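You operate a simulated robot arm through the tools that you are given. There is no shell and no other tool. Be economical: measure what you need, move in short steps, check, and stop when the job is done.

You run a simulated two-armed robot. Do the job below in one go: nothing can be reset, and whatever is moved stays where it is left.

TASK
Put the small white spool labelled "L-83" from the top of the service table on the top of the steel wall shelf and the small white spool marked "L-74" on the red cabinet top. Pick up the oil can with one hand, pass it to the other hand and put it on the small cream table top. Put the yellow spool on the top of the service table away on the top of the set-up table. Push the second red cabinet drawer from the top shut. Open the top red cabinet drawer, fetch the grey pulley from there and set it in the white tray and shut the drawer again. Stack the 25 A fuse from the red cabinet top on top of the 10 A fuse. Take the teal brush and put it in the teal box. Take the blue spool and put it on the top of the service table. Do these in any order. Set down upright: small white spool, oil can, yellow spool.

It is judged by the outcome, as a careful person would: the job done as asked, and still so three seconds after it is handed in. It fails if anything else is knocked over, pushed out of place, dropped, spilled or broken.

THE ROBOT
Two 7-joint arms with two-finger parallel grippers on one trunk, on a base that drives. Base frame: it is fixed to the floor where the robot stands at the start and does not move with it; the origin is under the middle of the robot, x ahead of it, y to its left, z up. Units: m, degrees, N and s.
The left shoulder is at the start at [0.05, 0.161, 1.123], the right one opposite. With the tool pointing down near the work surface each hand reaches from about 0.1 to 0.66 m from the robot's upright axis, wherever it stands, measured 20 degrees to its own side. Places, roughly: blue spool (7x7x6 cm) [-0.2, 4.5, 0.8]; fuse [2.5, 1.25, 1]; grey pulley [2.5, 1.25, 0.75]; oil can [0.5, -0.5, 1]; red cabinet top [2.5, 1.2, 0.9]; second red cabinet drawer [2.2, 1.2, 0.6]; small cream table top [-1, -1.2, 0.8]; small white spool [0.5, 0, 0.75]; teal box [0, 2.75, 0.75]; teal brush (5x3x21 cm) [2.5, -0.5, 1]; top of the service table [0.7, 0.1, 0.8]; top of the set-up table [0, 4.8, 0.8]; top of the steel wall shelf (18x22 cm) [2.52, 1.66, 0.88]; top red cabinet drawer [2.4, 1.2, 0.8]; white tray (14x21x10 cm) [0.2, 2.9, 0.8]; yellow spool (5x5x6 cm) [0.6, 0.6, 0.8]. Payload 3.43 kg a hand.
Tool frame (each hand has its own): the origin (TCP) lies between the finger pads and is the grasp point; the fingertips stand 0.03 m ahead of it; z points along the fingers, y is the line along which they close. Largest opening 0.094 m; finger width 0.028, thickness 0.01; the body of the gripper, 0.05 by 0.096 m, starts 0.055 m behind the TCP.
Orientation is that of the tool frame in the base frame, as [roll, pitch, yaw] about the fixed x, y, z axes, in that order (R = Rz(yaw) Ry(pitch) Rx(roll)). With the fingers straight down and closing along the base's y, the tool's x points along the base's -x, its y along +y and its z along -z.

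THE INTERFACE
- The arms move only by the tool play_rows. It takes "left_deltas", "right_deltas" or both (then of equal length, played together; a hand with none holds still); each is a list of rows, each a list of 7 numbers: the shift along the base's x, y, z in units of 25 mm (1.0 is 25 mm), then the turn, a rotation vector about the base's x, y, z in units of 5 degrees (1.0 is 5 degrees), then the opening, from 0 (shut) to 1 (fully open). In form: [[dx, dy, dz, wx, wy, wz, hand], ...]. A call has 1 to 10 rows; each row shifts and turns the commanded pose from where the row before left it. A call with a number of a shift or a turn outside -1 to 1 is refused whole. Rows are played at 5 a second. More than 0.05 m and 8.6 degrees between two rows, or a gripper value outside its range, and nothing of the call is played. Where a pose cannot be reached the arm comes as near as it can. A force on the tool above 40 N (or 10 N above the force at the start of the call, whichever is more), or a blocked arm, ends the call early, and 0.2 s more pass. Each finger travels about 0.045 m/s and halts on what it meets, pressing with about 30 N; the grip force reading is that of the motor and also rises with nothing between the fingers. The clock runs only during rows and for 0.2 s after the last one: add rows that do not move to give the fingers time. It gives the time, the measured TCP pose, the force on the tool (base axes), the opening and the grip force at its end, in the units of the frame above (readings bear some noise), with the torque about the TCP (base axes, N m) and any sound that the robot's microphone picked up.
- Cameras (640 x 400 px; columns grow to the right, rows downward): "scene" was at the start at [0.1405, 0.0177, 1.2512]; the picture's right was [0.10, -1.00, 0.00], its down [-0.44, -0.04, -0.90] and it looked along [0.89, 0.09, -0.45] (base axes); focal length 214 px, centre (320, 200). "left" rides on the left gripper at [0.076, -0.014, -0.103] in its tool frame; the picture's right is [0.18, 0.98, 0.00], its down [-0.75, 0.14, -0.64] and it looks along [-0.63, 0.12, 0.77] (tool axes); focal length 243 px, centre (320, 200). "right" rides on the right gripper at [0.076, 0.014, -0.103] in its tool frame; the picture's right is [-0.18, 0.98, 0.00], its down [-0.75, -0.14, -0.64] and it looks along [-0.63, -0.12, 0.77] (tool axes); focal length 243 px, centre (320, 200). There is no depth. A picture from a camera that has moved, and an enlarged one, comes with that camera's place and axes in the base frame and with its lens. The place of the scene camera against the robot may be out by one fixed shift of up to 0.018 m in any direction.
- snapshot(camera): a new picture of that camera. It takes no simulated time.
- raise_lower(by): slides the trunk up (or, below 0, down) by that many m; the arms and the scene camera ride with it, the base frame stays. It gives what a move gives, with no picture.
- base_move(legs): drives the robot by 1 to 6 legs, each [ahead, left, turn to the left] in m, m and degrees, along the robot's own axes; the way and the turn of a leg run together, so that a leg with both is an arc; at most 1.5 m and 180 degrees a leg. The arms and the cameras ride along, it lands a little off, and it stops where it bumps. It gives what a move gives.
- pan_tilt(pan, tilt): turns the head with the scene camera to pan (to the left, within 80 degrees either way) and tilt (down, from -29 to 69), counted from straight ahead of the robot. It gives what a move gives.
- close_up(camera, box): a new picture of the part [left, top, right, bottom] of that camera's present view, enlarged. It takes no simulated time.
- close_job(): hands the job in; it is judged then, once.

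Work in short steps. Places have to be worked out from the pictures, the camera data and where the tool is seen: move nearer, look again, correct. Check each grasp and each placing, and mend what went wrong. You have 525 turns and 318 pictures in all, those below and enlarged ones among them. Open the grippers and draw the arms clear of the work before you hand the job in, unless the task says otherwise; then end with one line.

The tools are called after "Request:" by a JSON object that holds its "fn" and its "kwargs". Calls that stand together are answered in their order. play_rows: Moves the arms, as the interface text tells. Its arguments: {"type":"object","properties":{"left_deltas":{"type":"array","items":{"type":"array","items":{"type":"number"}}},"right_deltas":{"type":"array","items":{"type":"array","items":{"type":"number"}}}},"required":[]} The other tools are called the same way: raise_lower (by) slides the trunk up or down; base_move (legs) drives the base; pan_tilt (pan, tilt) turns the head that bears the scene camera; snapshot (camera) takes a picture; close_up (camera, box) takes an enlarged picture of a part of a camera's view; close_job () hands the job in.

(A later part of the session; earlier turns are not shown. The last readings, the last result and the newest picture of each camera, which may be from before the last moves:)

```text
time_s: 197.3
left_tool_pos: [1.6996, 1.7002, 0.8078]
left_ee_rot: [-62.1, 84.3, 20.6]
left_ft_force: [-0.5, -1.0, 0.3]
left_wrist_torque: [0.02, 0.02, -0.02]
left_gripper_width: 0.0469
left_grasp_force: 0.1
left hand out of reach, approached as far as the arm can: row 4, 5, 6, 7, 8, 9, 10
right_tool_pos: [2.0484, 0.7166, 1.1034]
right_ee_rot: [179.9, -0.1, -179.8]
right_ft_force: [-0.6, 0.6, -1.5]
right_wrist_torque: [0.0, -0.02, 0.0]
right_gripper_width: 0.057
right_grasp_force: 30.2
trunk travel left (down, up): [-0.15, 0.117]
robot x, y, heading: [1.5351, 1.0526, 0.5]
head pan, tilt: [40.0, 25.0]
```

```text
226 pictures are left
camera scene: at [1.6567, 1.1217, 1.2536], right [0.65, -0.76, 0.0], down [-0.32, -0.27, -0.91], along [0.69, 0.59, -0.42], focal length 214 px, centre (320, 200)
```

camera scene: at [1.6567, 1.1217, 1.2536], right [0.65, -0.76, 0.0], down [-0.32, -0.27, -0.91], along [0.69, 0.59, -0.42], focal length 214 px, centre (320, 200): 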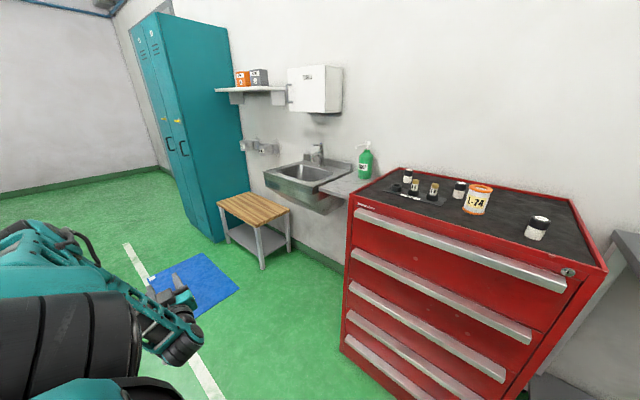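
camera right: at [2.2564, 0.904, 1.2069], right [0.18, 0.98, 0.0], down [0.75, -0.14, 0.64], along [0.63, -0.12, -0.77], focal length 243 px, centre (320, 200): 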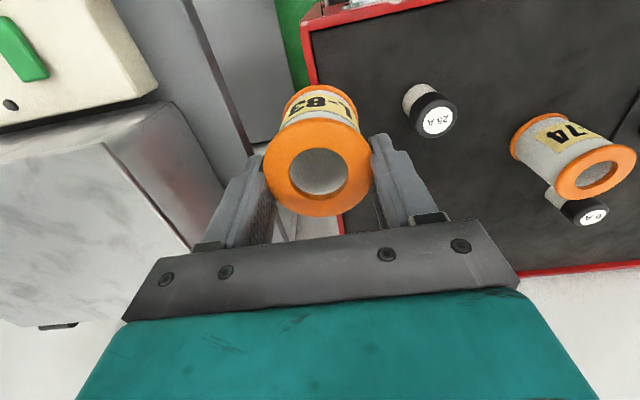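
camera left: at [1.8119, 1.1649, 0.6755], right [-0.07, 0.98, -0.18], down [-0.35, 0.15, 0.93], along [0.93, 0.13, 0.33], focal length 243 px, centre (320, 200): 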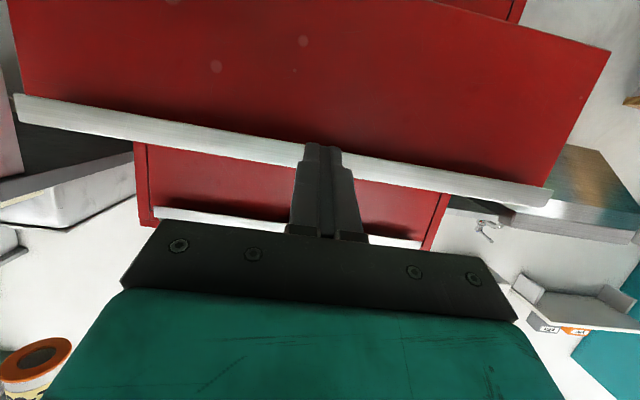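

That direction hits the limit; go the other way round (forward→right→back), first undoing.

Request:
{"fn": "play_rows", "kwargs": {"left_deltas": [[0.55, -0.05, 0.4, 0, 0, -1, 0.5], [0.55, -0.1, 0.4, 0, 0, -1, 0.5], [0.55, -0.15, 0.4, 0, 0, -1, 0.5], [0.55, -0.2, 0.4, 0, 0, -1, 0.5], [0.5, -0.3, 0.4, 0, 0, -1, 0.5], [0.5, -0.4, 0.4, 0, 0, -1, 0.5], [0.5, -0.4, 0.4, 0, 0, -1, 0.5], [0.5, -0.4, 0.4, 0, 0, -1, 0.5], [0.4, -0.5, 0.4, 0, 0, -1, 0.5], [0.4, -0.5, 0.4, 0, 0, -1, 0.5]]}}

Request:
{"fn": "play_rows", "kwargs": {"left_deltas": [[0.35, -0.6, 0, 0, 0, -1, 0.5], [0.3, -0.6, 0, 0, 0, -1, 0.5], [0.3, -0.6, 0, 0, 0, -1, 0.5], [0.25, -0.65, 0, 0, 0, -1, 0.5], [0.2, -0.65, 0, 0, 0, -1, 0.5], [0.15, -0.7, 0, 0, 0, -1, 0.5], [0.1, -0.7, 0, 0, 0, -1, 0.5], [0, -0.7, 0, 0, 0, -1, 0.5], [-0.05, -0.7, 0, 0, 0, -1, 0.5], [-0.1, -0.7, 0, 0, 0, -1, 0.5]]}}

Request:
{"fn": "play_rows", "kwargs": {"left_deltas": [[-0.2, -0.7, 0, 0, 0, -1, 0.5], [-0.25, -0.65, 0, 0, 0, -1, 0.5], [-0.3, -0.65, 0, 0, 0, -1, 0.5], [-0.35, -0.6, 0, 0, 0, -1, 0.5], [-0.4, -0.6, 0, 0, 0, -1, 0.5], [-0.45, -0.5, 0, 0, 0, -1, 0.5], [-0.5, -0.5, 0, 0, 0, -1, 0.5], [-0.5, -0.4, 0, 0, 0, -1, 0.5], [-0.55, -0.4, 0, 0, 0, -1, 0.5], [-0.6, -0.35, 0, 0, 0, -1, 0.5]]}}

Request:
{"fn": "snapshot", "kwargs": {"camera": "scene"}}

```text
time_s: 199.5
left_tool_pos: [1.8288, 1.624, 0.9077]
left_ee_rot: [-63.8, 84.3, -30.8]
left_ft_force: [0.0, 1.0, 0.6]
left_wrist_torque: [0.01, 0.0, 0.02]
left_gripper_width: 0.0469
left_grasp_force: 0.1
right_tool_pos: [2.049, 0.7159, 1.1036]
right_ee_rot: [179.9, -0.1, -179.8]
right_ft_force: [0.2, -0.4, -0.8]
right_wrist_torque: [0.02, 0.01, -0.01]
right_gripper_width: 0.0567
right_grasp_force: 30.3
trunk travel left (down, up): [-0.15, 0.117]
robot x, y, heading: [1.5414, 1.0537, 0.5]
head pan, tilt: [40.0, 25.0]
```

```text
time_s: 201.7
left_tool_pos: [1.8634, 1.4594, 0.9088]
left_ee_rot: [-63.7, 84.4, -80.6]
left_ft_force: [-0.4, -0.7, 0.0]
left_wrist_torque: [0.01, 0.02, -0.02]
left_gripper_width: 0.0469
left_grasp_force: 0.1
right_tool_pos: [2.0498, 0.7165, 1.1038]
right_ee_rot: [180.0, 0.0, -179.9]
right_ft_force: [1.2, -0.1, -2.0]
right_wrist_torque: [0.01, 0.01, 0.02]
right_gripper_width: 0.0568
right_grasp_force: 29.8
trunk travel left (down, up): [-0.15, 0.117]
robot x, y, heading: [1.5404, 1.0539, 0.0]
head pan, tilt: [40.0, 25.0]
```

```text
time_s: 203.9
left_tool_pos: [1.7613, 1.3237, 0.9063]
left_ee_rot: [-63.9, 84.4, -130.9]
left_ft_force: [-0.5, 0.2, -0.3]
left_wrist_torque: [-0.02, -0.01, 0.02]
left_gripper_width: 0.0471
left_grasp_force: 0.0
right_tool_pos: [2.0481, 0.7172, 1.1039]
right_ee_rot: [180.0, -0.1, -179.8]
right_ft_force: [0.2, -0.8, -1.8]
right_wrist_torque: [0.01, 0.0, 0.02]
right_gripper_width: 0.0568
right_grasp_force: 29.7
trunk travel left (down, up): [-0.15, 0.117]
robot x, y, heading: [1.5427, 1.0523, 0.3]
head pan, tilt: [40.0, 25.0]
```

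```text
225 pictures are left
camera scene: at [1.6571, 1.1216, 1.2535], right [0.65, -0.76, 0.0], down [-0.32, -0.27, -0.91], along [0.69, 0.59, -0.42], focal length 214 px, centre (320, 200)
```

scene: 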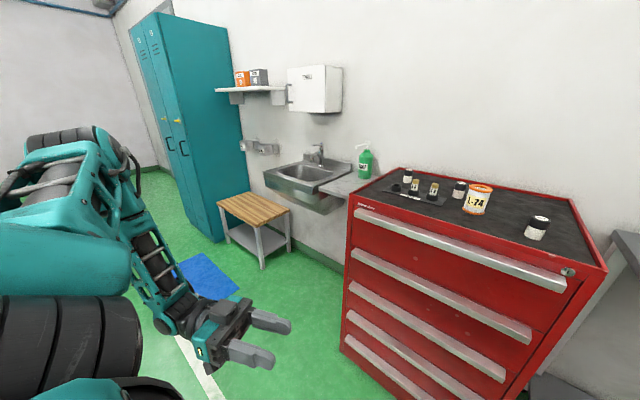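

No limits this way. Continue the precession to fingers-back, shifting the wrist forward a little to stay clear of the torso.

Request:
{"fn": "play_rows", "kwargs": {"left_deltas": [[-0.1, 0, 0, 0, 0, -1, 0.5], [-0.2, 0, 0, 0, 0, -1, 0.5], [-0.3, 0, 0, 0, 0, -1, 0.5], [-0.4, 0, 0, 0, 0, -1, 0.5], [-0.5, 0.1, 0, 0, 0, -1, 0.5], [-0.5, 0.2, 0, 0, 0, -1, 0.5], [-0.5, 0.2, 0, 0, 0, -1, 0.5], [-0.5, 0.3, 0, 0, 0, -1, 0.5], [-0.5, 0.4, 0, 0, 0, -1, 0.5], [-0.5, 0.4, 0, 0, 0, -1, 0.5]]}}

Request:
{"fn": "snapshot", "kwargs": {"camera": "scene"}}

```text
time_s: 206.1
left_tool_pos: [1.6611, 1.3653, 0.9065]
left_ee_rot: [-64.0, 84.2, 178.9]
left_ft_force: [-0.1, 0.0, 0.3]
left_wrist_torque: [0.02, 0.0, 0.0]
left_gripper_width: 0.0469
left_grasp_force: 0.0
right_tool_pos: [2.0479, 0.7155, 1.1033]
right_ee_rot: [180.0, -0.1, -179.8]
right_ft_force: [-0.6, 0.4, -1.0]
right_wrist_torque: [0.0, 0.01, 0.04]
right_gripper_width: 0.0566
right_grasp_force: 30.0
trunk travel left (down, up): [-0.15, 0.117]
robot x, y, heading: [1.5339, 1.0556, 0.3]
head pan, tilt: [40.0, 25.0]
```

```text
224 pictures are left
camera scene: at [1.657, 1.1216, 1.2535], right [0.65, -0.76, 0.0], down [-0.32, -0.27, -0.91], along [0.69, 0.59, -0.42], focal length 214 px, centre (320, 200)
```

scene: 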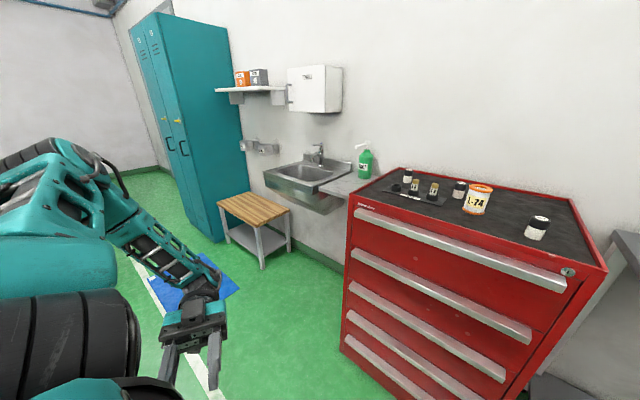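

Good. Now turn the fingers from back-right to down while moving forward.

Request:
{"fn": "play_rows", "kwargs": {"left_deltas": [[0.4, 0.2, 0, 0.89, -0.45, 0, 0.5], [0.4, 0.2, 0, 0.89, -0.45, 0, 0.5], [0.4, 0.2, 0, 0.89, -0.45, 0, 0.5], [0.4, 0.2, 0, 0.89, -0.45, 0, 0.5], [0.4, 0.2, 0, 0.89, -0.45, 0, 0.5], [0.4, 0.2, 0, 0.89, -0.45, 0, 0.5], [0.4, 0.2, 0, 0.89, -0.45, 0, 0.5], [0.4, 0.2, 0, 0.89, -0.45, 0, 0.5], [0.4, 0.2, 0, 0.89, -0.45, 0, 0.5], [0.4, 0.2, 0, 0.89, -0.45, 0, 0.5]]}}

Request:
{"fn": "play_rows", "kwargs": {"left_deltas": [[0.4, 0.2, 0.2, 0.89, -0.45, 0, 0.5], [0.4, 0.2, 0.2, 0.89, -0.45, 0, 0.5], [0.4, 0.2, 0.2, 0.89, -0.45, 0, 0.5], [0.4, 0, 0.2, 0.89, -0.45, 0, 0.5], [0.4, 0, 0.2, 0.89, -0.45, 0, 0.5], [0.4, 0, 0.2, 0.89, -0.45, 0, 0.5], [0.4, 0, 0.2, 0.89, -0.45, 0, 0.5]]}}

Request:
{"fn": "snapshot", "kwargs": {"camera": "scene"}}

```text
time_s: 208.3
left_tool_pos: [1.7609, 1.4152, 0.907]
left_ee_rot: [-175.2, 42.4, 70.1]
left_ft_force: [0.5, 0.0, -0.4]
left_wrist_torque: [0.01, -0.01, -0.01]
left_gripper_width: 0.0469
left_grasp_force: 0.0
right_tool_pos: [2.0486, 0.7151, 1.1035]
right_ee_rot: [179.9, -0.1, -179.8]
right_ft_force: [0.2, -1.0, -1.7]
right_wrist_torque: [0.0, 0.01, 0.0]
right_gripper_width: 0.0568
right_grasp_force: 29.8
trunk travel left (down, up): [-0.15, 0.117]
robot x, y, heading: [1.5368, 1.0506, 0.4]
head pan, tilt: [40.0, 25.0]
```

```text
time_s: 209.9
left_tool_pos: [1.8328, 1.429, 0.9416]
left_ee_rot: [-179.3, 7.6, 68.2]
left_ft_force: [0.3, -0.1, 0.4]
left_wrist_torque: [-0.01, -0.02, -0.01]
left_gripper_width: 0.047
left_grasp_force: 0.1
right_tool_pos: [2.0485, 0.7151, 1.1034]
right_ee_rot: [179.9, -0.1, -179.9]
right_ft_force: [0.7, -0.6, -1.9]
right_wrist_torque: [-0.02, 0.01, -0.02]
right_gripper_width: 0.0566
right_grasp_force: 29.7
trunk travel left (down, up): [-0.15, 0.117]
robot x, y, heading: [1.5388, 1.0556, 0.3]
head pan, tilt: [40.0, 25.0]
```

```text
223 pictures are left
camera scene: at [1.6571, 1.1213, 1.2535], right [0.65, -0.76, 0.0], down [-0.32, -0.27, -0.91], along [0.69, 0.59, -0.42], focal length 214 px, centre (320, 200)
```

scene: 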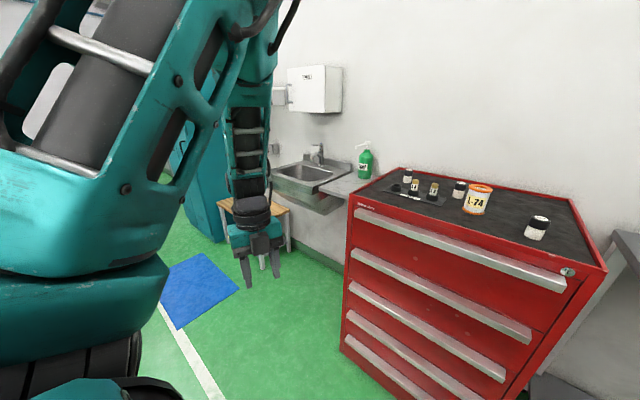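

Not far enough round; the elbow came up. Reverse this and continue the precession further first.

Request:
{"fn": "play_rows", "kwargs": {"left_deltas": [[-0.4, 0, -0.2, -0.89, 0.45, 0, 0.5], [-0.4, 0, -0.2, -0.89, 0.45, 0, 0.5], [-0.4, 0, -0.2, -0.89, 0.45, 0, 0.5], [-0.4, 0, -0.2, -0.89, 0.45, 0, 0.5], [-0.4, -0.2, -0.2, -0.89, 0.45, 0, 0.5], [-0.4, -0.2, -0.2, -0.89, 0.45, 0, 0.5], [-0.4, -0.2, -0.2, -0.89, 0.45, 0, 0.5], [-0.4, -0.2, 0, -0.89, 0.45, 0, 0.5], [-0.4, -0.2, 0, -0.89, 0.45, 0, 0.5], [-0.4, -0.2, 0, -0.89, 0.45, 0, 0.5]]}}

Request:
{"fn": "play_rows", "kwargs": {"left_deltas": [[-0.4, -0.2, 0, -0.89, 0.45, 0, 0.5], [-0.4, -0.2, 0, -0.89, 0.45, 0, 0.5], [-0.4, -0.2, 0, -0.89, 0.45, 0, 0.5], [-0.4, -0.2, 0, -0.89, 0.45, 0, 0.5], [-0.4, -0.2, 0, -0.89, 0.45, 0, 0.5], [-0.4, -0.2, 0, -0.89, 0.45, 0, 0.5], [-0.4, -0.2, 0, -0.89, 0.45, 0, 0.5], [0, 0.5, 0, 0, 0, -1, 0.5], [0, 0.5, 0, 0, 0, -1, 0.5], [0, 0.5, 0, 0, 0, -1, 0.5]]}}

Request:
{"fn": "play_rows", "kwargs": {"left_deltas": [[0, 0.6, 0, 0, 0, -1, 0.5], [0, 0.6, 0, 0, 0, -1, 0.5], [0, 0.6, 0, 0, 0, -1, 0.5], [0, 0.6, 0, 0, 0, -1, 0.5], [0, 0.6, 0, 0, 0, -1, 0.5], [0, 0.6, 0, 0, 0, -1, 0.5], [0, 0.6, 0, 0, 0, -1, 0.5], [0, 0.6, 0, 0, 0, -1, 0.5], [0, 0.6, 0, 0, 0, -1, 0.5], [0, 0.6, 0, 0, 0, -1, 0.5]]}}

Request:
{"fn": "snapshot", "kwargs": {"camera": "scene"}}

```text
time_s: 212.1
left_tool_pos: [1.7324, 1.3989, 0.9078]
left_ee_rot: [-172.0, 57.3, 72.5]
left_ft_force: [-0.5, 1.2, -0.9]
left_wrist_torque: [-0.02, -0.02, -0.02]
left_gripper_width: 0.047
left_grasp_force: 0.2
right_tool_pos: [2.0488, 0.7156, 1.1028]
right_ee_rot: [179.8, -0.1, -179.8]
right_ft_force: [0.5, 0.3, -1.4]
right_wrist_torque: [0.01, 0.03, 0.0]
right_gripper_width: 0.0569
right_grasp_force: 29.9
trunk travel left (down, up): [-0.15, 0.117]
robot x, y, heading: [1.5371, 1.0519, 0.3]
head pan, tilt: [40.0, 25.0]
```

```text
time_s: 214.3
left_tool_pos: [1.6617, 1.403, 0.9057]
left_ee_rot: [-63.3, 84.3, 164.7]
left_ft_force: [0.1, -0.1, 0.2]
left_wrist_torque: [-0.01, 0.01, -0.03]
left_gripper_width: 0.0467
left_grasp_force: 0.2
right_tool_pos: [2.0492, 0.7154, 1.1028]
right_ee_rot: [179.9, -0.1, -179.8]
right_ft_force: [-1.3, 0.3, -2.3]
right_wrist_torque: [0.01, 0.0, 0.0]
right_gripper_width: 0.0568
right_grasp_force: 29.7
trunk travel left (down, up): [-0.15, 0.117]
robot x, y, heading: [1.5347, 1.0509, 0.3]
head pan, tilt: [40.0, 25.0]
```

```text
time_s: 216.5
left_tool_pos: [1.663, 1.5543, 0.9088]
left_ee_rot: [-63.4, 84.3, 114.8]
left_ft_force: [0.0, -0.6, 0.0]
left_wrist_torque: [0.01, 0.01, -0.02]
left_gripper_width: 0.0471
left_grasp_force: 0.1
right_tool_pos: [2.0497, 0.7161, 1.1041]
right_ee_rot: [179.9, -0.1, -179.8]
right_ft_force: [-0.7, 0.2, -2.0]
right_wrist_torque: [0.02, -0.01, 0.03]
right_gripper_width: 0.0568
right_grasp_force: 30.2
trunk travel left (down, up): [-0.15, 0.117]
robot x, y, heading: [1.5383, 1.048, 0.4]
head pan, tilt: [40.0, 25.0]
```

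```text
222 pictures are left
camera scene: at [1.6571, 1.1216, 1.2535], right [0.65, -0.76, 0.0], down [-0.32, -0.27, -0.91], along [0.69, 0.59, -0.42], focal length 214 px, centre (320, 200)
```

scene: 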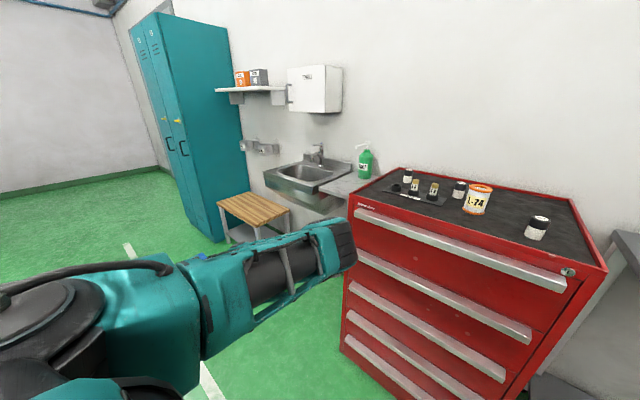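

I return to the elbow-up, fingers-down pose that had no limit trouble, and test its range to the right.

Request:
{"fn": "play_rows", "kwargs": {"left_deltas": [[0, -0.6, 0, 0, 0, 1, 0.5], [0, -0.6, 0, 0, 0, 1, 0.5], [0, -0.6, 0, 0, 0, 1, 0.5], [0, -0.6, 0, 0, 0, 1, 0.5], [0, -0.6, 0, 0, 0, 1, 0.5], [0, -0.6, 0, 0, 0, 1, 0.5], [0, -0.6, 0, 0, 0, 1, 0.5], [0, -0.6, 0, 0, 0, 1, 0.5], [0, -0.6, 0, 0, 0, 1, 0.5], [0, -0.6, 0, 0, 0, 1, 0.5]]}}

Request:
{"fn": "play_rows", "kwargs": {"left_deltas": [[0.4, 0.1, 0, 0.89, -0.45, 1, 0.5], [0.4, 0.1, 0, 0.89, -0.45, 1, 0.5], [0.4, 0.1, 0, 0.89, -0.45, 1, 0.5], [0.4, 0.2, 0, 0.89, -0.45, 0, 0.5], [0.4, 0.2, 0, 0.89, -0.45, 0, 0.5], [0.4, 0.2, 0, 0.89, -0.45, 0, 0.5], [0.4, 0.2, 0, 0.89, -0.45, 0, 0.5], [0.4, 0.2, 0, 0.89, -0.45, 0, 0.5], [0.4, 0.2, 0, 0.89, -0.45, 0, 0.5], [0.4, 0.2, 0, 0.89, -0.45, 0, 0.5]]}}

Request:
{"fn": "play_rows", "kwargs": {"left_deltas": [[0.4, 0.2, 0.2, 0.89, -0.45, 0, 0.5], [0.4, 0.2, 0.2, 0.89, -0.45, 0, 0.5], [0.4, 0.2, 0.2, 0.89, -0.45, 0, 0.5], [0.4, 0, 0.2, 0.89, -0.45, 0, 0.5], [0.4, 0, 0.2, 0.89, -0.45, 0, 0.5], [0.4, 0, 0.2, 0.89, -0.45, 0, 0.5], [0.4, 0, 0.2, 0.89, -0.45, 0, 0.5]]}}

Request:
{"fn": "play_rows", "kwargs": {"left_deltas": [[0.5, -0.7, 0.2, 0, 0, 1, 0.5], [0.5, -0.7, 0.2, 0, 0, 1, 0.5], [0.5, -0.7, 0.2, 0, 0, 1, 0.5], [0.5, -0.7, 0.2, 0, 0, 1, 0.5], [0.5, -0.7, 0.2, 0, 0, 1, 0.5], [0.5, -0.7, 0.2, 0, 0, 1, 0.5], [0.5, -0.7, 0.2, 0, 0, 1, 0.5], [0.5, -0.7, 0.2, 0, 0, 1, 0.5], [0, 0, 0, 0, 0, 1, 0.5], [0, 0, 0, 0, 0, 1, 0.5]]}}

Request:
{"fn": "snapshot", "kwargs": {"camera": "scene"}}

```text
time_s: 218.7
left_tool_pos: [1.6602, 1.404, 0.9055]
left_ee_rot: [-63.5, 84.3, 164.7]
left_ft_force: [0.1, -0.4, 0.7]
left_wrist_torque: [0.0, 0.0, -0.02]
left_gripper_width: 0.0471
left_grasp_force: 0.1
right_tool_pos: [2.0477, 0.7157, 1.1031]
right_ee_rot: [180.0, -0.1, -179.7]
right_ft_force: [0.5, -1.0, -2.8]
right_wrist_torque: [-0.01, -0.03, 0.02]
right_gripper_width: 0.0567
right_grasp_force: 29.7
trunk travel left (down, up): [-0.15, 0.117]
robot x, y, heading: [1.5391, 1.0566, 0.3]
head pan, tilt: [40.0, 25.0]
```

```text
time_s: 220.9
left_tool_pos: [1.763, 1.4454, 0.9083]
left_ee_rot: [-173.4, 42.3, 72.7]
left_ft_force: [-0.4, -0.5, 0.5]
left_wrist_torque: [-0.01, 0.01, -0.02]
left_gripper_width: 0.0469
left_grasp_force: 0.1
right_tool_pos: [2.049, 0.7164, 1.1036]
right_ee_rot: [180.0, 0.0, -179.8]
right_ft_force: [1.1, -0.2, -2.0]
right_wrist_torque: [0.02, 0.01, 0.0]
right_gripper_width: 0.0571
right_grasp_force: 30.1
trunk travel left (down, up): [-0.15, 0.117]
robot x, y, heading: [1.5347, 1.0532, 0.4]
head pan, tilt: [40.0, 25.0]
```

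```text
time_s: 222.5
left_tool_pos: [1.8323, 1.4599, 0.9429]
left_ee_rot: [-178.9, 7.8, 70.3]
left_ft_force: [0.1, 1.1, -0.5]
left_wrist_torque: [0.02, 0.0, -0.01]
left_gripper_width: 0.0472
left_grasp_force: 0.1
right_tool_pos: [2.0483, 0.7168, 1.1035]
right_ee_rot: [179.9, 0.0, -179.8]
right_ft_force: [-0.7, 0.5, -2.3]
right_wrist_torque: [0.02, 0.01, -0.04]
right_gripper_width: 0.0569
right_grasp_force: 29.6
trunk travel left (down, up): [-0.15, 0.117]
robot x, y, heading: [1.5402, 1.0553, 0.3]
head pan, tilt: [40.0, 25.0]
```

```text
time_s: 224.7
left_tool_pos: [1.9325, 1.3278, 0.9835]
left_ee_rot: [-178.8, 8.0, 120.5]
left_ft_force: [0.2, 0.6, -0.2]
left_wrist_torque: [-0.01, 0.02, 0.02]
left_gripper_width: 0.0469
left_grasp_force: 0.0
left hand out of reach, approached as far as the arm can: row 8
right_tool_pos: [2.0495, 0.7167, 1.1045]
right_ee_rot: [179.9, -0.2, -179.9]
right_ft_force: [0.2, -0.1, -1.7]
right_wrist_torque: [0.02, -0.01, 0.0]
right_gripper_width: 0.0567
right_grasp_force: 29.9
trunk travel left (down, up): [-0.15, 0.117]
robot x, y, heading: [1.5362, 1.0534, 0.5]
head pan, tilt: [40.0, 25.0]
```

```text
221 pictures are left
camera scene: at [1.6571, 1.1216, 1.2535], right [0.65, -0.76, 0.0], down [-0.32, -0.27, -0.91], along [0.69, 0.59, -0.42], focal length 214 px, centre (320, 200)
```

scene: 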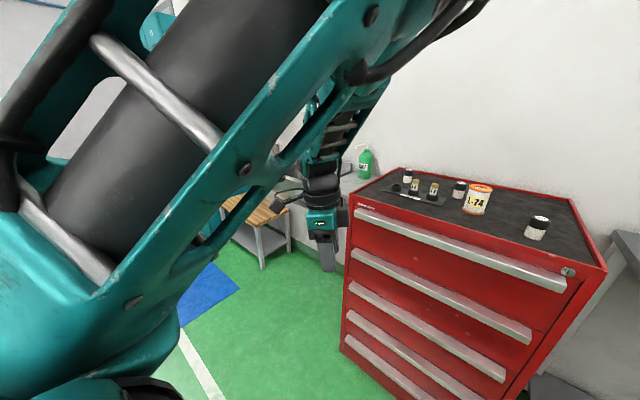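

One more idea, batched: return to the fingers right/back pose with the elbow out (t≈206), raise the wrist there so the forearm points forward, then roll fingers down about the forearm.

Request:
{"fn": "play_rows", "kwargs": {"left_deltas": [[-0.5, 0.7, -0.2, 0, 0, -1, 0.5], [-0.5, 0.7, -0.2, 0, 0, -1, 0.5], [-0.5, 0.7, -0.2, 0, 0, -1, 0.5], [-0.5, 0.7, -0.2, 0, 0, -1, 0.5], [-0.5, 0.7, -0.2, 0, 0, -1, 0.5], [-0.5, 0.7, -0.2, 0, 0, -1, 0.5], [-0.5, 0.7, -0.2, 0, 0, -1, 0.5], [-0.5, 0.7, -0.2, 0, 0, -1, 0.5], [0, 0, 0, 0, 0, -1, 0.5], [0, 0, 0, 0, 0, -1, 0.5]]}}

Request:
{"fn": "play_rows", "kwargs": {"left_deltas": [[-0.4, 0, -0.2, -0.89, 0.45, 0, 0.5], [-0.4, 0, -0.2, -0.89, 0.45, 0, 0.5], [-0.4, 0, -0.2, -0.89, 0.45, 0, 0.5], [-0.4, 0, -0.2, -0.89, 0.45, 0, 0.5], [-0.4, -0.2, -0.2, -0.89, 0.45, 0, 0.5], [-0.4, -0.2, -0.2, -0.89, 0.45, 0, 0.5], [-0.4, -0.2, -0.2, -0.89, 0.45, 0, 0.5]]}}

Request:
{"fn": "play_rows", "kwargs": {"left_deltas": [[-0.4, -0.2, 0, -0.89, 0.45, 0, 0.5], [-0.4, -0.2, 0, -0.89, 0.45, 0, 0.5], [-0.4, -0.2, 0, -0.89, 0.45, 0, 0.5], [-0.4, -0.2, 0, -0.89, 0.45, 0, 0.5], [-0.4, -0.2, 0, -0.89, 0.45, 0, 0.5], [-0.4, -0.2, 0, -0.89, 0.45, 0, 0.5], [-0.4, -0.2, 0, -0.89, 0.45, 0, 0.5], [-0.4, -0.3, 0, -0.89, 0.45, 0, 0.5], [-0.4, -0.3, 0, -0.89, 0.45, 0, 0.5], [-0.4, -0.3, 0, -0.89, 0.45, 0, 0.5]]}}

Request:
{"fn": "snapshot", "kwargs": {"camera": "scene"}}

```text
time_s: 226.9
left_tool_pos: [1.832, 1.465, 0.9422]
left_ee_rot: [-178.9, 7.9, 70.3]
left_ft_force: [0.5, 0.2, -0.7]
left_wrist_torque: [0.01, 0.03, 0.02]
left_gripper_width: 0.0466
left_grasp_force: 0.2
right_tool_pos: [2.0486, 0.7162, 1.1035]
right_ee_rot: [179.8, -0.1, -179.8]
right_ft_force: [-1.1, 0.2, -0.8]
right_wrist_torque: [-0.01, -0.03, -0.01]
right_gripper_width: 0.0568
right_grasp_force: 30.3
trunk travel left (down, up): [-0.15, 0.117]
robot x, y, heading: [1.5385, 1.0516, 0.2]
head pan, tilt: [40.0, 25.0]
```

```text
time_s: 228.5
left_tool_pos: [1.7618, 1.4508, 0.9075]
left_ee_rot: [-173.5, 42.4, 72.7]
left_ft_force: [1.3, -0.2, -0.4]
left_wrist_torque: [0.0, 0.02, 0.03]
left_gripper_width: 0.0469
left_grasp_force: 0.1
right_tool_pos: [2.0494, 0.7158, 1.1032]
right_ee_rot: [179.9, -0.2, -179.8]
right_ft_force: [0.4, 0.8, -1.1]
right_wrist_torque: [0.02, 0.0, 0.01]
right_gripper_width: 0.0568
right_grasp_force: 30.2
trunk travel left (down, up): [-0.15, 0.117]
robot x, y, heading: [1.5385, 1.0518, 0.3]
head pan, tilt: [40.0, 25.0]
```

```text
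time_s: 230.7
left_tool_pos: [1.6637, 1.3929, 0.9065]
left_ee_rot: [-68.2, 82.5, 174.6]
left_ft_force: [0.1, 0.3, 1.1]
left_wrist_torque: [0.01, 0.0, 0.0]
left_gripper_width: 0.0468
left_grasp_force: 0.0
right_tool_pos: [2.0487, 0.7169, 1.104]
right_ee_rot: [179.9, -0.1, -179.8]
right_ft_force: [0.0, -0.2, -1.4]
right_wrist_torque: [0.01, 0.01, 0.0]
right_gripper_width: 0.0567
right_grasp_force: 30.0
trunk travel left (down, up): [-0.15, 0.117]
robot x, y, heading: [1.5385, 1.0518, 0.2]
head pan, tilt: [40.0, 25.0]
```

```text
220 pictures are left
camera scene: at [1.6571, 1.1217, 1.2535], right [0.65, -0.76, 0.0], down [-0.32, -0.27, -0.91], along [0.69, 0.59, -0.42], focal length 214 px, centre (320, 200)
```

scene: 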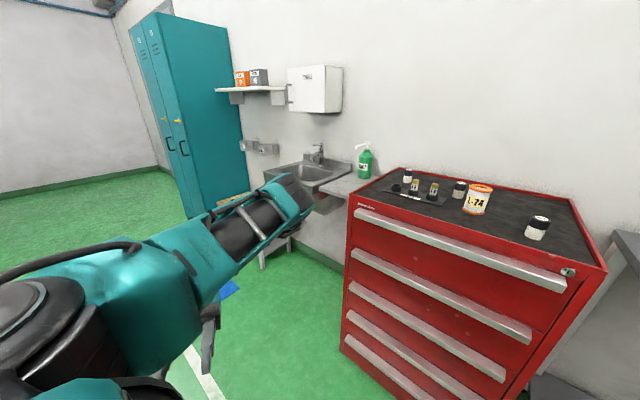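

Request:
{"fn": "play_rows", "kwargs": {"left_deltas": [[0.5, -0.3, 0, 0, 0, 1, 0.5], [0.5, -0.3, 0, 0, 0, 1, 0.5], [0.5, -0.3, 0, 0, 0, 1, 0.5], [0.4, -0.2, 0, 0, 0, 1, 0.5], [0.4, 0, 0, 0, 0, 1, 0.5], [0.4, 0, 0, 0, 0, 1, 0.5], [0.4, 0.1, 0, 0, 0, 1, 0.5], [0.4, 0.2, 0, 0, 0, 1, 0.5], [0.4, 0.3, 0, 0, 0, 1, 0.5], [0.3, 0.4, 0, 0, 0, 1, 0.5]]}}

Request:
{"fn": "play_rows", "kwargs": {"left_deltas": [[0.3, 0.6, 0, 0, 0, 1, 0.5], [0.3, 0.6, 0, 0, 0, 1, 0.5], [0.3, 0.6, 0, 0, 0, 1, 0.5], [0.3, 0.6, 0, 0, 0, 1, 0.5], [0.2, 0.6, 0, 0, 0, 1, 0.5], [0.2, 0.7, 0, 0, 0, 1, 0.5], [0.1, 0.7, 0, 0, 0, 1, 0.5], [0, 0.7, 0, 0, 0, 1, 0.5], [0, 0.7, 0, 0, 0, 1, 0.5], [0, 0.7, 0, 0, 0, 1, 0.5]]}}

Request:
{"fn": "snapshot", "kwargs": {"camera": "scene"}}

```text
time_s: 232.9
left_tool_pos: [1.7677, 1.3908, 0.9079]
left_ee_rot: [-69.1, 82.5, -136.0]
left_ft_force: [0.7, 0.0, -0.1]
left_wrist_torque: [0.03, -0.06, -0.01]
left_gripper_width: 0.047
left_grasp_force: 0.1
right_tool_pos: [2.0486, 0.7161, 1.1034]
right_ee_rot: [179.9, -0.1, -180.0]
right_ft_force: [0.5, -0.2, -1.8]
right_wrist_torque: [0.01, 0.02, -0.01]
right_gripper_width: 0.0568
right_grasp_force: 30.2
trunk travel left (down, up): [-0.15, 0.117]
robot x, y, heading: [1.5336, 1.0526, 0.3]
head pan, tilt: [40.0, 25.0]
```

```text
time_s: 235.1
left_tool_pos: [1.8085, 1.5521, 0.9093]
left_ee_rot: [-69.1, 82.6, -85.9]
left_ft_force: [0.1, -0.2, 0.0]
left_wrist_torque: [0.01, 0.01, -0.01]
left_gripper_width: 0.0472
left_grasp_force: 0.0
right_tool_pos: [2.048, 0.7154, 1.1034]
right_ee_rot: [180.0, -0.1, -179.8]
right_ft_force: [-0.2, -0.5, -1.9]
right_wrist_torque: [-0.04, 0.02, -0.01]
right_gripper_width: 0.0566
right_grasp_force: 29.9
trunk travel left (down, up): [-0.15, 0.117]
robot x, y, heading: [1.535, 1.0514, 0.4]
head pan, tilt: [40.0, 25.0]
```

```text
219 pictures are left
camera scene: at [1.657, 1.1216, 1.2535], right [0.65, -0.76, 0.0], down [-0.32, -0.27, -0.91], along [0.69, 0.59, -0.42], focal length 214 px, centre (320, 200)
```

scene: 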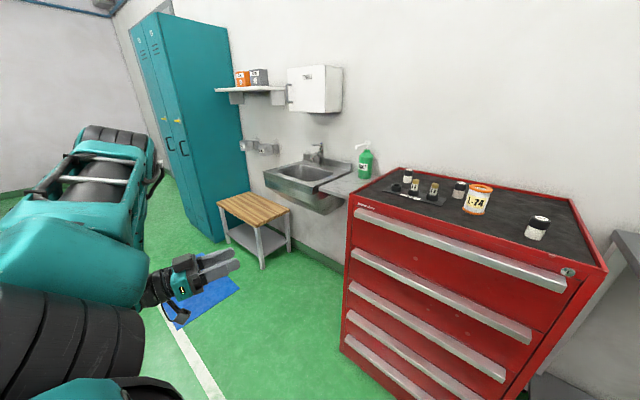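

Elbow is left again. Now raise and advance the hand while turning fingers to the right, to get the forearm pointing forward.

Request:
{"fn": "play_rows", "kwargs": {"left_deltas": [[0.7, 0, 0.6, 0, 0, -1, 0.5], [0.7, 0, 0.6, 0, 0, -1, 0.5], [0.7, 0, 0.6, 0, 0, -1, 0.5], [0.7, 0, 0.6, 0, 0, -1, 0.5], [0.7, 0, 0.6, 0, 0, -1, 0.5], [0.7, 0, 0.6, 0, 0, -1, 0.5], [0.5, 0, 0.6, 0, 0, -1, 0.5], [0.5, 0, 0.6, 0, 0, -1, 0.5], [0.3, 0, 0.6, 0, 0, -1, 0.5], [0.3, 0, 0.6, 0, 0, -1, 0.5]]}}

Request:
{"fn": "play_rows", "kwargs": {"left_deltas": [[0.3, -0.2, 0.4, 0, 0, -1, 0.5], [0.3, -0.2, 0.4, 0, 0, -1, 0.5], [0.3, -0.2, 0.4, 0, 0, -1, 0.5], [0.3, -0.2, 0.4, 0, 0, -1, 0.5], [0, 0, 0, 0, 0, 0, 0.5]]}}

Request:
{"fn": "snapshot", "kwargs": {"camera": "scene"}}

```text
time_s: 237.3
left_tool_pos: [1.938, 1.5362, 1.065]
left_ee_rot: [-70.7, 82.6, -137.5]
left_ft_force: [0.2, -0.9, -0.3]
left_wrist_torque: [-0.02, 0.03, -0.02]
left_gripper_width: 0.0468
left_grasp_force: 0.1
left hand out of reach, approached as far as the arm can: row 10
right_tool_pos: [2.0493, 0.7159, 1.1046]
right_ee_rot: [179.8, -0.1, -179.8]
right_ft_force: [0.0, -0.2, -1.2]
right_wrist_torque: [0.0, -0.02, -0.01]
right_gripper_width: 0.0569
right_grasp_force: 30.3
trunk travel left (down, up): [-0.15, 0.117]
robot x, y, heading: [1.5372, 1.0539, 0.5]
head pan, tilt: [40.0, 25.0]
```

```text
time_s: 238.5
left_tool_pos: [1.8825, 1.4538, 1.1259]
left_ee_rot: [-70.1, 82.5, -157.0]
left_ft_force: [0.1, -0.1, 0.2]
left_wrist_torque: [0.01, -0.02, 0.01]
left_gripper_width: 0.0472
left_grasp_force: 0.0
left hand out of reach, approached as far as the arm can: row 1, 2, 3, 4
right_tool_pos: [2.0483, 0.7162, 1.1029]
right_ee_rot: [179.8, -0.1, -179.8]
right_ft_force: [0.3, -0.2, -1.1]
right_wrist_torque: [-0.01, -0.02, 0.0]
right_gripper_width: 0.0567
right_grasp_force: 29.5
trunk travel left (down, up): [-0.15, 0.117]
robot x, y, heading: [1.5378, 1.0526, 0.2]
head pan, tilt: [40.0, 25.0]
```

```text
218 pictures are left
camera scene: at [1.6571, 1.1217, 1.2535], right [0.65, -0.76, 0.0], down [-0.32, -0.27, -0.91], along [0.69, 0.59, -0.42], focal length 214 px, centre (320, 200)
```

scene: 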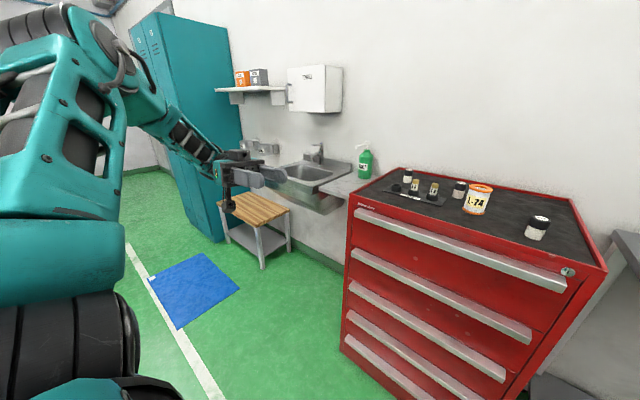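

Forearm forward, fingers right. Now roll the fingers down about the forward axis.

Request:
{"fn": "play_rows", "kwargs": {"left_deltas": [[0, 0.1, -0.6, 1, 0, 0, 0.5], [0, 0.1, -0.6, 1, 0, 0, 0.5], [0, 0.2, -0.6, 1, 0, 0, 0.5], [0, 0.2, -0.6, 1, 0, 0, 0.5], [0, 0.3, -0.5, 1, 0, 0, 0.5], [0, 0.3, -0.5, 1, 0, 0, 0.5], [0, 0.4, -0.5, 1, 0, 0, 0.5], [0, 0.4, -0.4, 1, 0, 0, 0.5], [0, 0.4, -0.4, 1, 0, 0, 0.5], [0, 0.5, -0.4, 1, 0, 0, 0.5]]}}

Request:
{"fn": "snapshot", "kwargs": {"camera": "scene"}}

```text
time_s: 240.7
left_tool_pos: [1.8834, 1.5255, 0.998]
left_ee_rot: [-176.7, 42.6, 99.3]
left_ft_force: [0.3, -0.2, 0.8]
left_wrist_torque: [-0.01, -0.03, 0.01]
left_gripper_width: 0.0473
left_grasp_force: 0.1
right_tool_pos: [2.0487, 0.7158, 1.1033]
right_ee_rot: [179.9, -0.1, -179.8]
right_ft_force: [-0.8, 0.4, -2.1]
right_wrist_torque: [0.01, -0.01, -0.01]
right_gripper_width: 0.0568
right_grasp_force: 30.3
trunk travel left (down, up): [-0.15, 0.117]
robot x, y, heading: [1.5379, 1.0543, 0.2]
head pan, tilt: [40.0, 25.0]
```

```text
217 pictures are left
camera scene: at [1.6572, 1.1216, 1.2535], right [0.65, -0.76, 0.0], down [-0.32, -0.27, -0.91], along [0.69, 0.59, -0.42], focal length 214 px, centre (320, 200)
```

scene: 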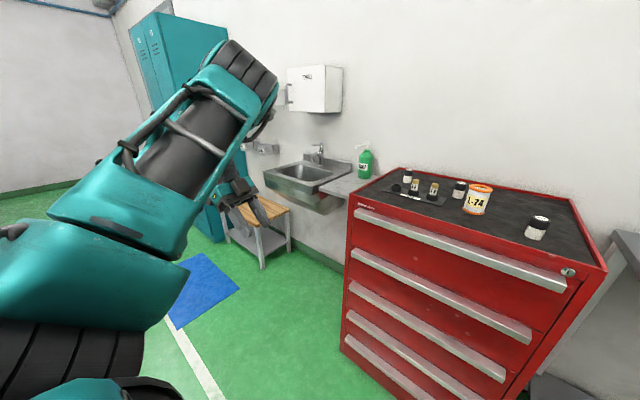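

Insight: the elbow swivels with the hand's roll about the arm axis, while pitch about y uses only the wrist. So roll further (fingers right→up→slightly left) to put the elbow low, then pitch up→forward→down.

Request:
{"fn": "play_rows", "kwargs": {"left_deltas": [[0, 0.3, -0.2, -1, 0, 0, 0.5], [0, 0.3, -0.2, -1, 0, 0, 0.5], [0, 0.3, -0.2, -1, 0, 0, 0.5], [0, 0.3, -0.2, -1, 0, 0, 0.5], [0, 0.3, -0.2, -1, 0, 0, 0.5], [0, 0.3, -0.2, -1, 0, 0, 0.5], [0, 0.3, -0.2, -1, 0, 0, 0.5], [0, 0.3, -0.2, -1, 0, 0, 0.5], [0, 0.3, -0.2, -1, 0, 0, 0.5], [0, 0.3, -0.2, -1, 0, 0, 0.5]]}}

Request:
{"fn": "play_rows", "kwargs": {"left_deltas": [[0, 0, 0, -1, 0, 0, 0.5], [0, 0, 0, -1, 0, 0, 0.5], [0, 0, 0, -1, 0, 0, 0.5], [0, 0, 0, -1, 0, 0, 0.5], [0, 0, 0, -1, 0, 0, 0.5], [0, 0, 0, -1, 0, 0, 0.5], [0, 0, 0, -1, 0, 0, 0.5], [0, 0, 0, -1, 0, 0, 0.5], [0, 0, 0, -1, 0, 0, 0.5], [0, 0, 0, -1, 0, 0, 0.5]]}}

Request:
{"fn": "play_rows", "kwargs": {"left_deltas": [[0, 0, 0, -1, 0, 0, 0.5], [0, 0, 0, -1, 0, 0, 0.5], [0, 0, 0, -1, 0, 0, 0.5], [0, 0, 0, -1, 0, 0, 0.5], [0, 0, 0, -1, 0, 0, 0.5], [0, 0, 0, -1, 0, 0, 0.5], [0, 0, 0, -1, 0, 0, 0.5], [0, 0, 0, -1, 0, 0, 0.5], [0, 0, 0, -1, 0, 0, 0.5], [0, 0, 0, -1, 0, 0, 0.5]]}}

Request:
{"fn": "snapshot", "kwargs": {"camera": "scene"}}

```text
time_s: 242.9
left_tool_pos: [1.8018, 1.5127, 0.9861]
left_ee_rot: [-68.8, 82.5, -155.9]
left_ft_force: [0.1, 0.8, -0.3]
left_wrist_torque: [-0.02, 0.01, -0.01]
left_gripper_width: 0.047
left_grasp_force: 0.1
left hand out of reach, approached as far as the arm can: row 6, 7, 8, 9, 10
right_tool_pos: [2.0492, 0.717, 1.1042]
right_ee_rot: [179.9, -0.1, -179.8]
right_ft_force: [0.4, 0.4, -0.6]
right_wrist_torque: [0.02, -0.01, 0.03]
right_gripper_width: 0.0564
right_grasp_force: 30.3
trunk travel left (down, up): [-0.15, 0.117]
robot x, y, heading: [1.5385, 1.0545, 0.3]
head pan, tilt: [40.0, 25.0]
```

```text
time_s: 245.1
left_tool_pos: [1.8109, 1.4442, 0.9941]
left_ee_rot: [-8.5, 36.6, -98.6]
left_ft_force: [-0.5, 0.9, -0.3]
left_wrist_torque: [0.01, 0.04, -0.03]
left_gripper_width: 0.047
left_grasp_force: 0.1
left hand out of reach, approached as far as the arm can: row 2, 3, 4, 5, 6, 7, 8, 9, 10
right_tool_pos: [2.0486, 0.7156, 1.1031]
right_ee_rot: [179.9, -0.1, -180.0]
right_ft_force: [0.7, -0.1, -2.0]
right_wrist_torque: [0.02, 0.0, 0.01]
right_gripper_width: 0.0565
right_grasp_force: 30.2
trunk travel left (down, up): [-0.15, 0.117]
robot x, y, heading: [1.5368, 1.052, 0.5]
head pan, tilt: [40.0, 25.0]
```

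```text
time_s: 247.3
left_tool_pos: [1.7972, 1.4034, 1.0078]
left_ee_rot: [-1.8, -13.1, -96.9]
left_ft_force: [-0.8, -0.2, 0.6]
left_wrist_torque: [0.02, 0.0, 0.0]
left_gripper_width: 0.047
left_grasp_force: 0.1
left hand out of reach, approached as far as the arm can: row 1, 2, 3, 4, 5, 6, 7, 8, 9
right_tool_pos: [2.0491, 0.7166, 1.1032]
right_ee_rot: [179.9, -0.1, -179.8]
right_ft_force: [0.0, 0.3, -0.9]
right_wrist_torque: [0.02, 0.01, 0.03]
right_gripper_width: 0.057
right_grasp_force: 30.3
trunk travel left (down, up): [-0.15, 0.117]
robot x, y, heading: [1.5366, 1.0527, 0.4]
head pan, tilt: [40.0, 25.0]
```

```text
216 pictures are left
camera scene: at [1.6571, 1.1215, 1.2535], right [0.65, -0.76, 0.0], down [-0.32, -0.27, -0.91], along [0.69, 0.59, -0.42], focal length 214 px, centre (320, 200)
```

scene: 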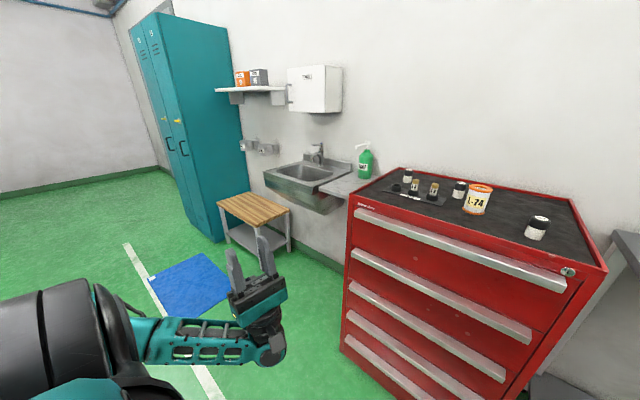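

Elbow is low-left with the hand pointing up. Now pitch forward about y, moving the TCP forward.

Request:
{"fn": "play_rows", "kwargs": {"left_deltas": [[0.4, -0.1, 0, 0, 1, 0, 0.5], [0.4, -0.1, 0, 0, 1, 0, 0.5], [0.4, -0.1, 0, 0, 1, 0, 0.5], [0.4, -0.1, 0, 0, 1, 0, 0.5], [0.4, -0.1, -0.1, 0, 1, 0, 0.5], [0.4, -0.1, -0.1, 0, 1, 0, 0.5], [0.4, -0.1, -0.2, 0, 1, 0, 0.5], [0.4, -0.1, -0.2, 0, 1, 0, 0.5], [0.4, -0.1, -0.3, 0, 1, 0, 0.5], [0.4, -0.1, -0.3, 0, 1, 0, 0.5]]}}

Request:
{"fn": "snapshot", "kwargs": {"camera": "scene"}}

```text
time_s: 249.5
left_tool_pos: [1.8985, 1.3808, 0.9757]
left_ee_rot: [-53.1, -13.6, -84.4]
left_ft_force: [0.2, 1.6, -0.6]
left_wrist_torque: [0.03, -0.02, -0.03]
left_gripper_width: 0.047
left_grasp_force: 0.1
right_tool_pos: [2.0476, 0.7162, 1.1017]
right_ee_rot: [179.9, -0.1, -179.8]
right_ft_force: [-0.6, 0.4, -1.3]
right_wrist_torque: [0.01, -0.01, 0.02]
right_gripper_width: 0.0567
right_grasp_force: 30.0
trunk travel left (down, up): [-0.15, 0.117]
robot x, y, heading: [1.5404, 1.0518, 0.2]
head pan, tilt: [40.0, 25.0]
```

```text
215 pictures are left
camera scene: at [1.6571, 1.1216, 1.2535], right [0.65, -0.76, 0.0], down [-0.32, -0.27, -0.91], along [0.69, 0.59, -0.42], focal length 214 px, centre (320, 200)
```

scene: 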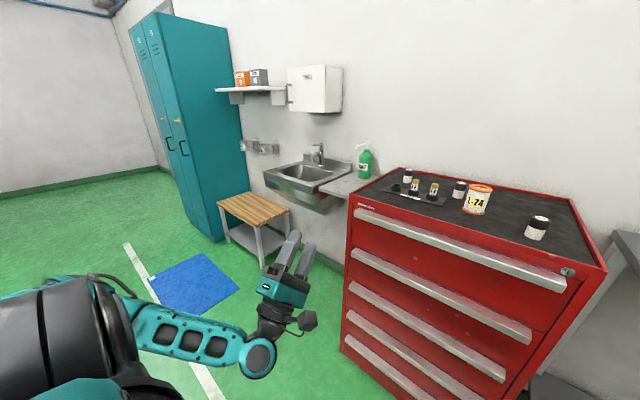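

Elbow stays. Continue pitching.

Request:
{"fn": "play_rows", "kwargs": {"left_deltas": [[0.3, -0.1, -0.4, 0, 1, 0, 0.5], [0.3, -0.1, -0.4, 0, 1, 0, 0.5], [0.3, -0.1, -0.4, 0, 1, 0, 0.5], [0.3, -0.1, -0.4, 0, 1, 0, 0.5], [0.2, -0.1, -0.4, 0, 1, 0, 0.5], [0.2, -0.1, -0.3, 0, 1, 0, 0.5], [0, -0.1, 0, 0, 1, 0, 0.5], [0, -0.1, 0, 0, 1, 0, 0.5], [0, -0.1, 0, 0, 1, 0, 0.5], [0, -0.1, 0, 0, 1, 0, 0.5]]}}

Request:
{"fn": "snapshot", "kwargs": {"camera": "scene"}}

```text
time_s: 251.7
left_tool_pos: [1.9205, 1.3591, 0.9085]
left_ee_rot: [-103.1, -4.5, -76.0]
left_ft_force: [0.2, -0.2, 0.7]
left_wrist_torque: [0.0, 0.0, -0.01]
left_gripper_width: 0.047
left_grasp_force: 0.1
left hand out of reach, approached as far as the arm can: row 8, 9, 10
right_tool_pos: [2.0496, 0.7147, 1.1041]
right_ee_rot: [179.9, -0.1, -179.8]
right_ft_force: [-0.5, -1.1, -1.6]
right_wrist_torque: [0.03, 0.02, -0.03]
right_gripper_width: 0.0567
right_grasp_force: 30.4
trunk travel left (down, up): [-0.15, 0.117]
robot x, y, heading: [1.5399, 1.0523, 0.2]
head pan, tilt: [40.0, 25.0]
```

```text
214 pictures are left
camera scene: at [1.657, 1.1216, 1.2535], right [0.65, -0.76, 0.0], down [-0.32, -0.27, -0.91], along [0.69, 0.59, -0.42], focal length 214 px, centre (320, 200)
```

scene: 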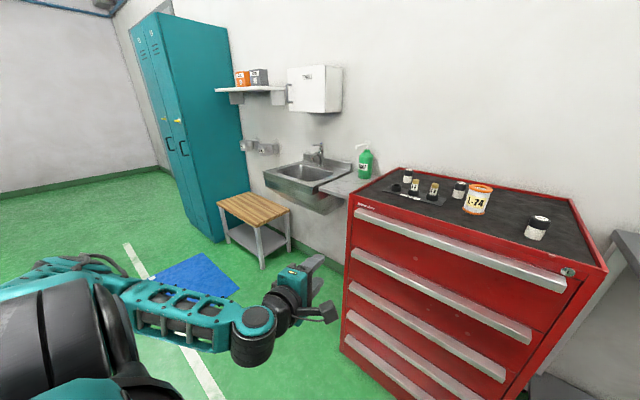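

Near a limit again; raise and advance the hand while continuing the pitch.

Request:
{"fn": "play_rows", "kwargs": {"left_deltas": [[0.5, 0, 0.6, 0, 0, 0, 0.5], [0.5, 0, 0.6, 0, 0, 0, 0.5], [0.5, 0, 0.6, 0, 0.5, 0, 0.5], [0.5, 0, 0.6, 0, 0.5, 0, 0.5], [0.5, 0, 0.6, 0, 0.5, 0, 0.5], [0.3, 0, 0.6, 0, 0.5, 0, 0.5], [0.3, 0, 0.6, 0, 0.5, 0, 0.5], [0.3, 0, 0.6, 0, 0.5, 0, 0.5]]}}

Request:
{"fn": "snapshot", "kwargs": {"camera": "scene"}}

```text
time_s: 253.5
left_tool_pos: [1.9055, 1.4183, 0.9073]
left_ee_rot: [-116.6, -0.8, -75.6]
left_ft_force: [0.6, 0.5, -0.1]
left_wrist_torque: [0.0, -0.02, 0.0]
left_gripper_width: 0.0469
left_grasp_force: 0.1
left hand out of reach, approached as far as the arm can: row 1, 2, 3, 4, 5, 6, 7, 8
right_tool_pos: [2.0484, 0.7148, 1.1038]
right_ee_rot: [179.8, -0.2, -179.9]
right_ft_force: [-0.3, -0.1, -0.8]
right_wrist_torque: [0.01, 0.0, 0.01]
right_gripper_width: 0.0566
right_grasp_force: 30.4
trunk travel left (down, up): [-0.15, 0.117]
robot x, y, heading: [1.5391, 1.0541, 0.3]
head pan, tilt: [40.0, 25.0]
```

```text
213 pictures are left
camera scene: at [1.657, 1.1217, 1.2535], right [0.65, -0.76, 0.0], down [-0.32, -0.27, -0.91], along [0.69, 0.59, -0.42], focal length 214 px, centre (320, 200)
```

scene: 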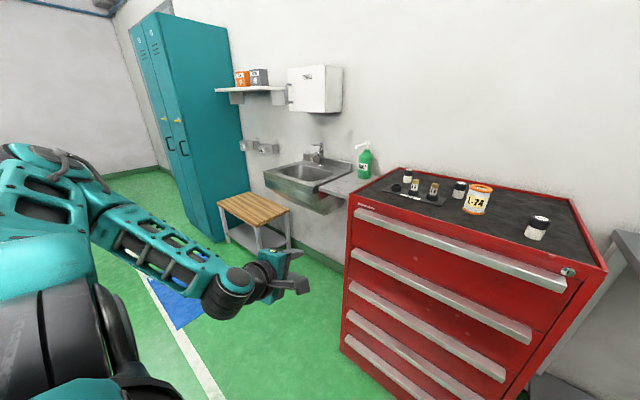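

Limit again in this sense. I try the opposite sense from fingers-up: up→back→down, keeping the hand further left.

Request:
{"fn": "play_rows", "kwargs": {"left_deltas": [[0, 0, 0, 0, -1, 0, 0.5], [0, 0, 0, 0, -1, 0, 0.5], [0, 0, 0, 0, -1, 0, 0.5], [-0.2, 0, 0.2, 0, -1, 0, 0.5], [-0.2, 0, 0.2, 0, -1, 0, 0.5], [-0.2, 0, 0.2, 0, -1, 0, 0.5], [-0.2, 0, 0.2, 0, -1, 0, 0.5], [-0.2, 0, 0.2, 0, -1, 0, 0.5], [-0.2, 0, 0.2, 0, -1, 0, 0.5], [-0.2, 0, 0.2, 0, -1, 0, 0.5]]}}

Request:
{"fn": "play_rows", "kwargs": {"left_deltas": [[-0.2, 0, 0.2, 0, -1, 0, 0.5], [-0.2, 0, 0.2, 0, -1, 0, 0.5], [-0.2, 0, 0.2, 0, -1, 0, 0.5], [-0.2, 0, 0.2, 0, -1, 0, 0.5], [-0.2, 0.1, 0.2, 0, -1, 0, 0.5], [-0.2, 0.1, 0.2, 0, -1, 0, 0.5], [-0.2, 0.1, 0.2, 0, -1, 0, 0.5], [-0.2, 0.1, 0, 0, -1, 0, 0.5], [-0.2, 0.1, 0, 0, -1, 0, 0.5], [-0.2, 0.1, 0, 0, -1, 0, 0.5]]}}

Request:
{"fn": "play_rows", "kwargs": {"left_deltas": [[-0.2, 0.1, 0, 0, -1, 0, 0.5], [-0.2, 0.1, 0, 0, -1, 0, 0.5], [-0.2, 0.1, 0, 0, -1, 0, 0.5], [-0.2, 0.1, 0, 0, -1, 0, 0.5], [-0.2, 0.1, 0, 0, -1, 0, 0.5], [-0.2, 0.1, 0, 0, -1, 0, 0.5], [-0.2, 0.1, 0, 0, -1, 0, 0.5], [-0.2, 0.1, 0, 0, -1, 0, 0.5], [-0.2, 0.1, 0, 0, -1, 0, 0.5], [-0.2, 0.1, 0, 0, -1, 0, 0.5]]}}

Request:
{"fn": "snapshot", "kwargs": {"camera": "scene"}}

```text
time_s: 255.7
left_tool_pos: [1.8692, 1.4156, 0.9418]
left_ee_rot: [-68.3, -11.8, -81.0]
left_ft_force: [-0.2, -0.1, 0.9]
left_wrist_torque: [0.0, 0.0, 0.0]
left_gripper_width: 0.047
left_grasp_force: 0.0
right_tool_pos: [2.0486, 0.7157, 1.1028]
right_ee_rot: [179.9, -0.2, -179.9]
right_ft_force: [0.3, -0.7, -1.4]
right_wrist_torque: [-0.02, 0.0, 0.0]
right_gripper_width: 0.0567
right_grasp_force: 30.3
trunk travel left (down, up): [-0.15, 0.117]
robot x, y, heading: [1.5373, 1.0533, 0.0]
head pan, tilt: [40.0, 25.0]
```

```text
time_s: 257.9
left_tool_pos: [1.8204, 1.4317, 0.9771]
left_ee_rot: [-16.8, -14.4, -93.5]
left_ft_force: [0.1, -0.3, -1.1]
left_wrist_torque: [-0.02, 0.0, 0.0]
left_gripper_width: 0.0469
left_grasp_force: 0.0
right_tool_pos: [2.0499, 0.716, 1.1034]
right_ee_rot: [179.9, -0.2, -179.8]
right_ft_force: [0.4, -1.2, -1.6]
right_wrist_torque: [-0.04, 0.0, 0.02]
right_gripper_width: 0.0566
right_grasp_force: 30.4
trunk travel left (down, up): [-0.15, 0.117]
robot x, y, heading: [1.5356, 1.0537, 0.4]
head pan, tilt: [40.0, 25.0]
```

```text
time_s: 260.1
left_tool_pos: [1.6687, 1.2913, 1.0481]
left_ee_rot: [33.5, -6.7, -103.2]
left_ft_force: [0.7, 0.7, 0.2]
left_wrist_torque: [0.01, -0.01, -0.02]
left_gripper_width: 0.0469
left_grasp_force: 0.0
left hand out of reach, approached as far as the arm can: row 2, 3, 4, 5, 6, 7, 8, 9, 10
right_tool_pos: [2.0499, 0.7164, 1.1022]
right_ee_rot: [179.8, -0.2, -179.8]
right_ft_force: [-0.1, -0.5, -1.5]
right_wrist_torque: [-0.02, 0.0, 0.01]
right_gripper_width: 0.057
right_grasp_force: 29.8
trunk travel left (down, up): [-0.15, 0.117]
robot x, y, heading: [1.5383, 1.0573, 0.3]
head pan, tilt: [40.0, 25.0]
```

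```text
212 pictures are left
camera scene: at [1.657, 1.1215, 1.2535], right [0.65, -0.76, 0.0], down [-0.32, -0.27, -0.91], along [0.69, 0.59, -0.42], focal length 214 px, centre (320, 200)
```

scene: 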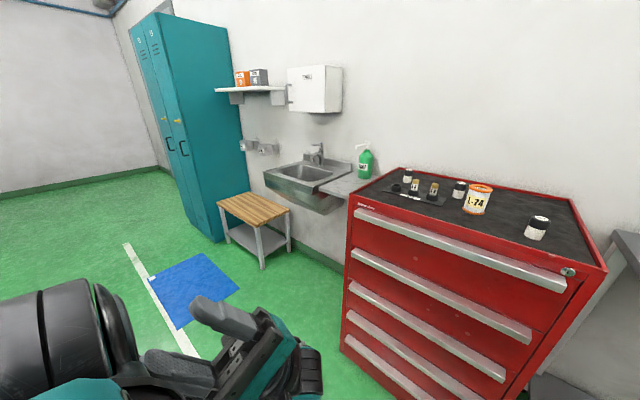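

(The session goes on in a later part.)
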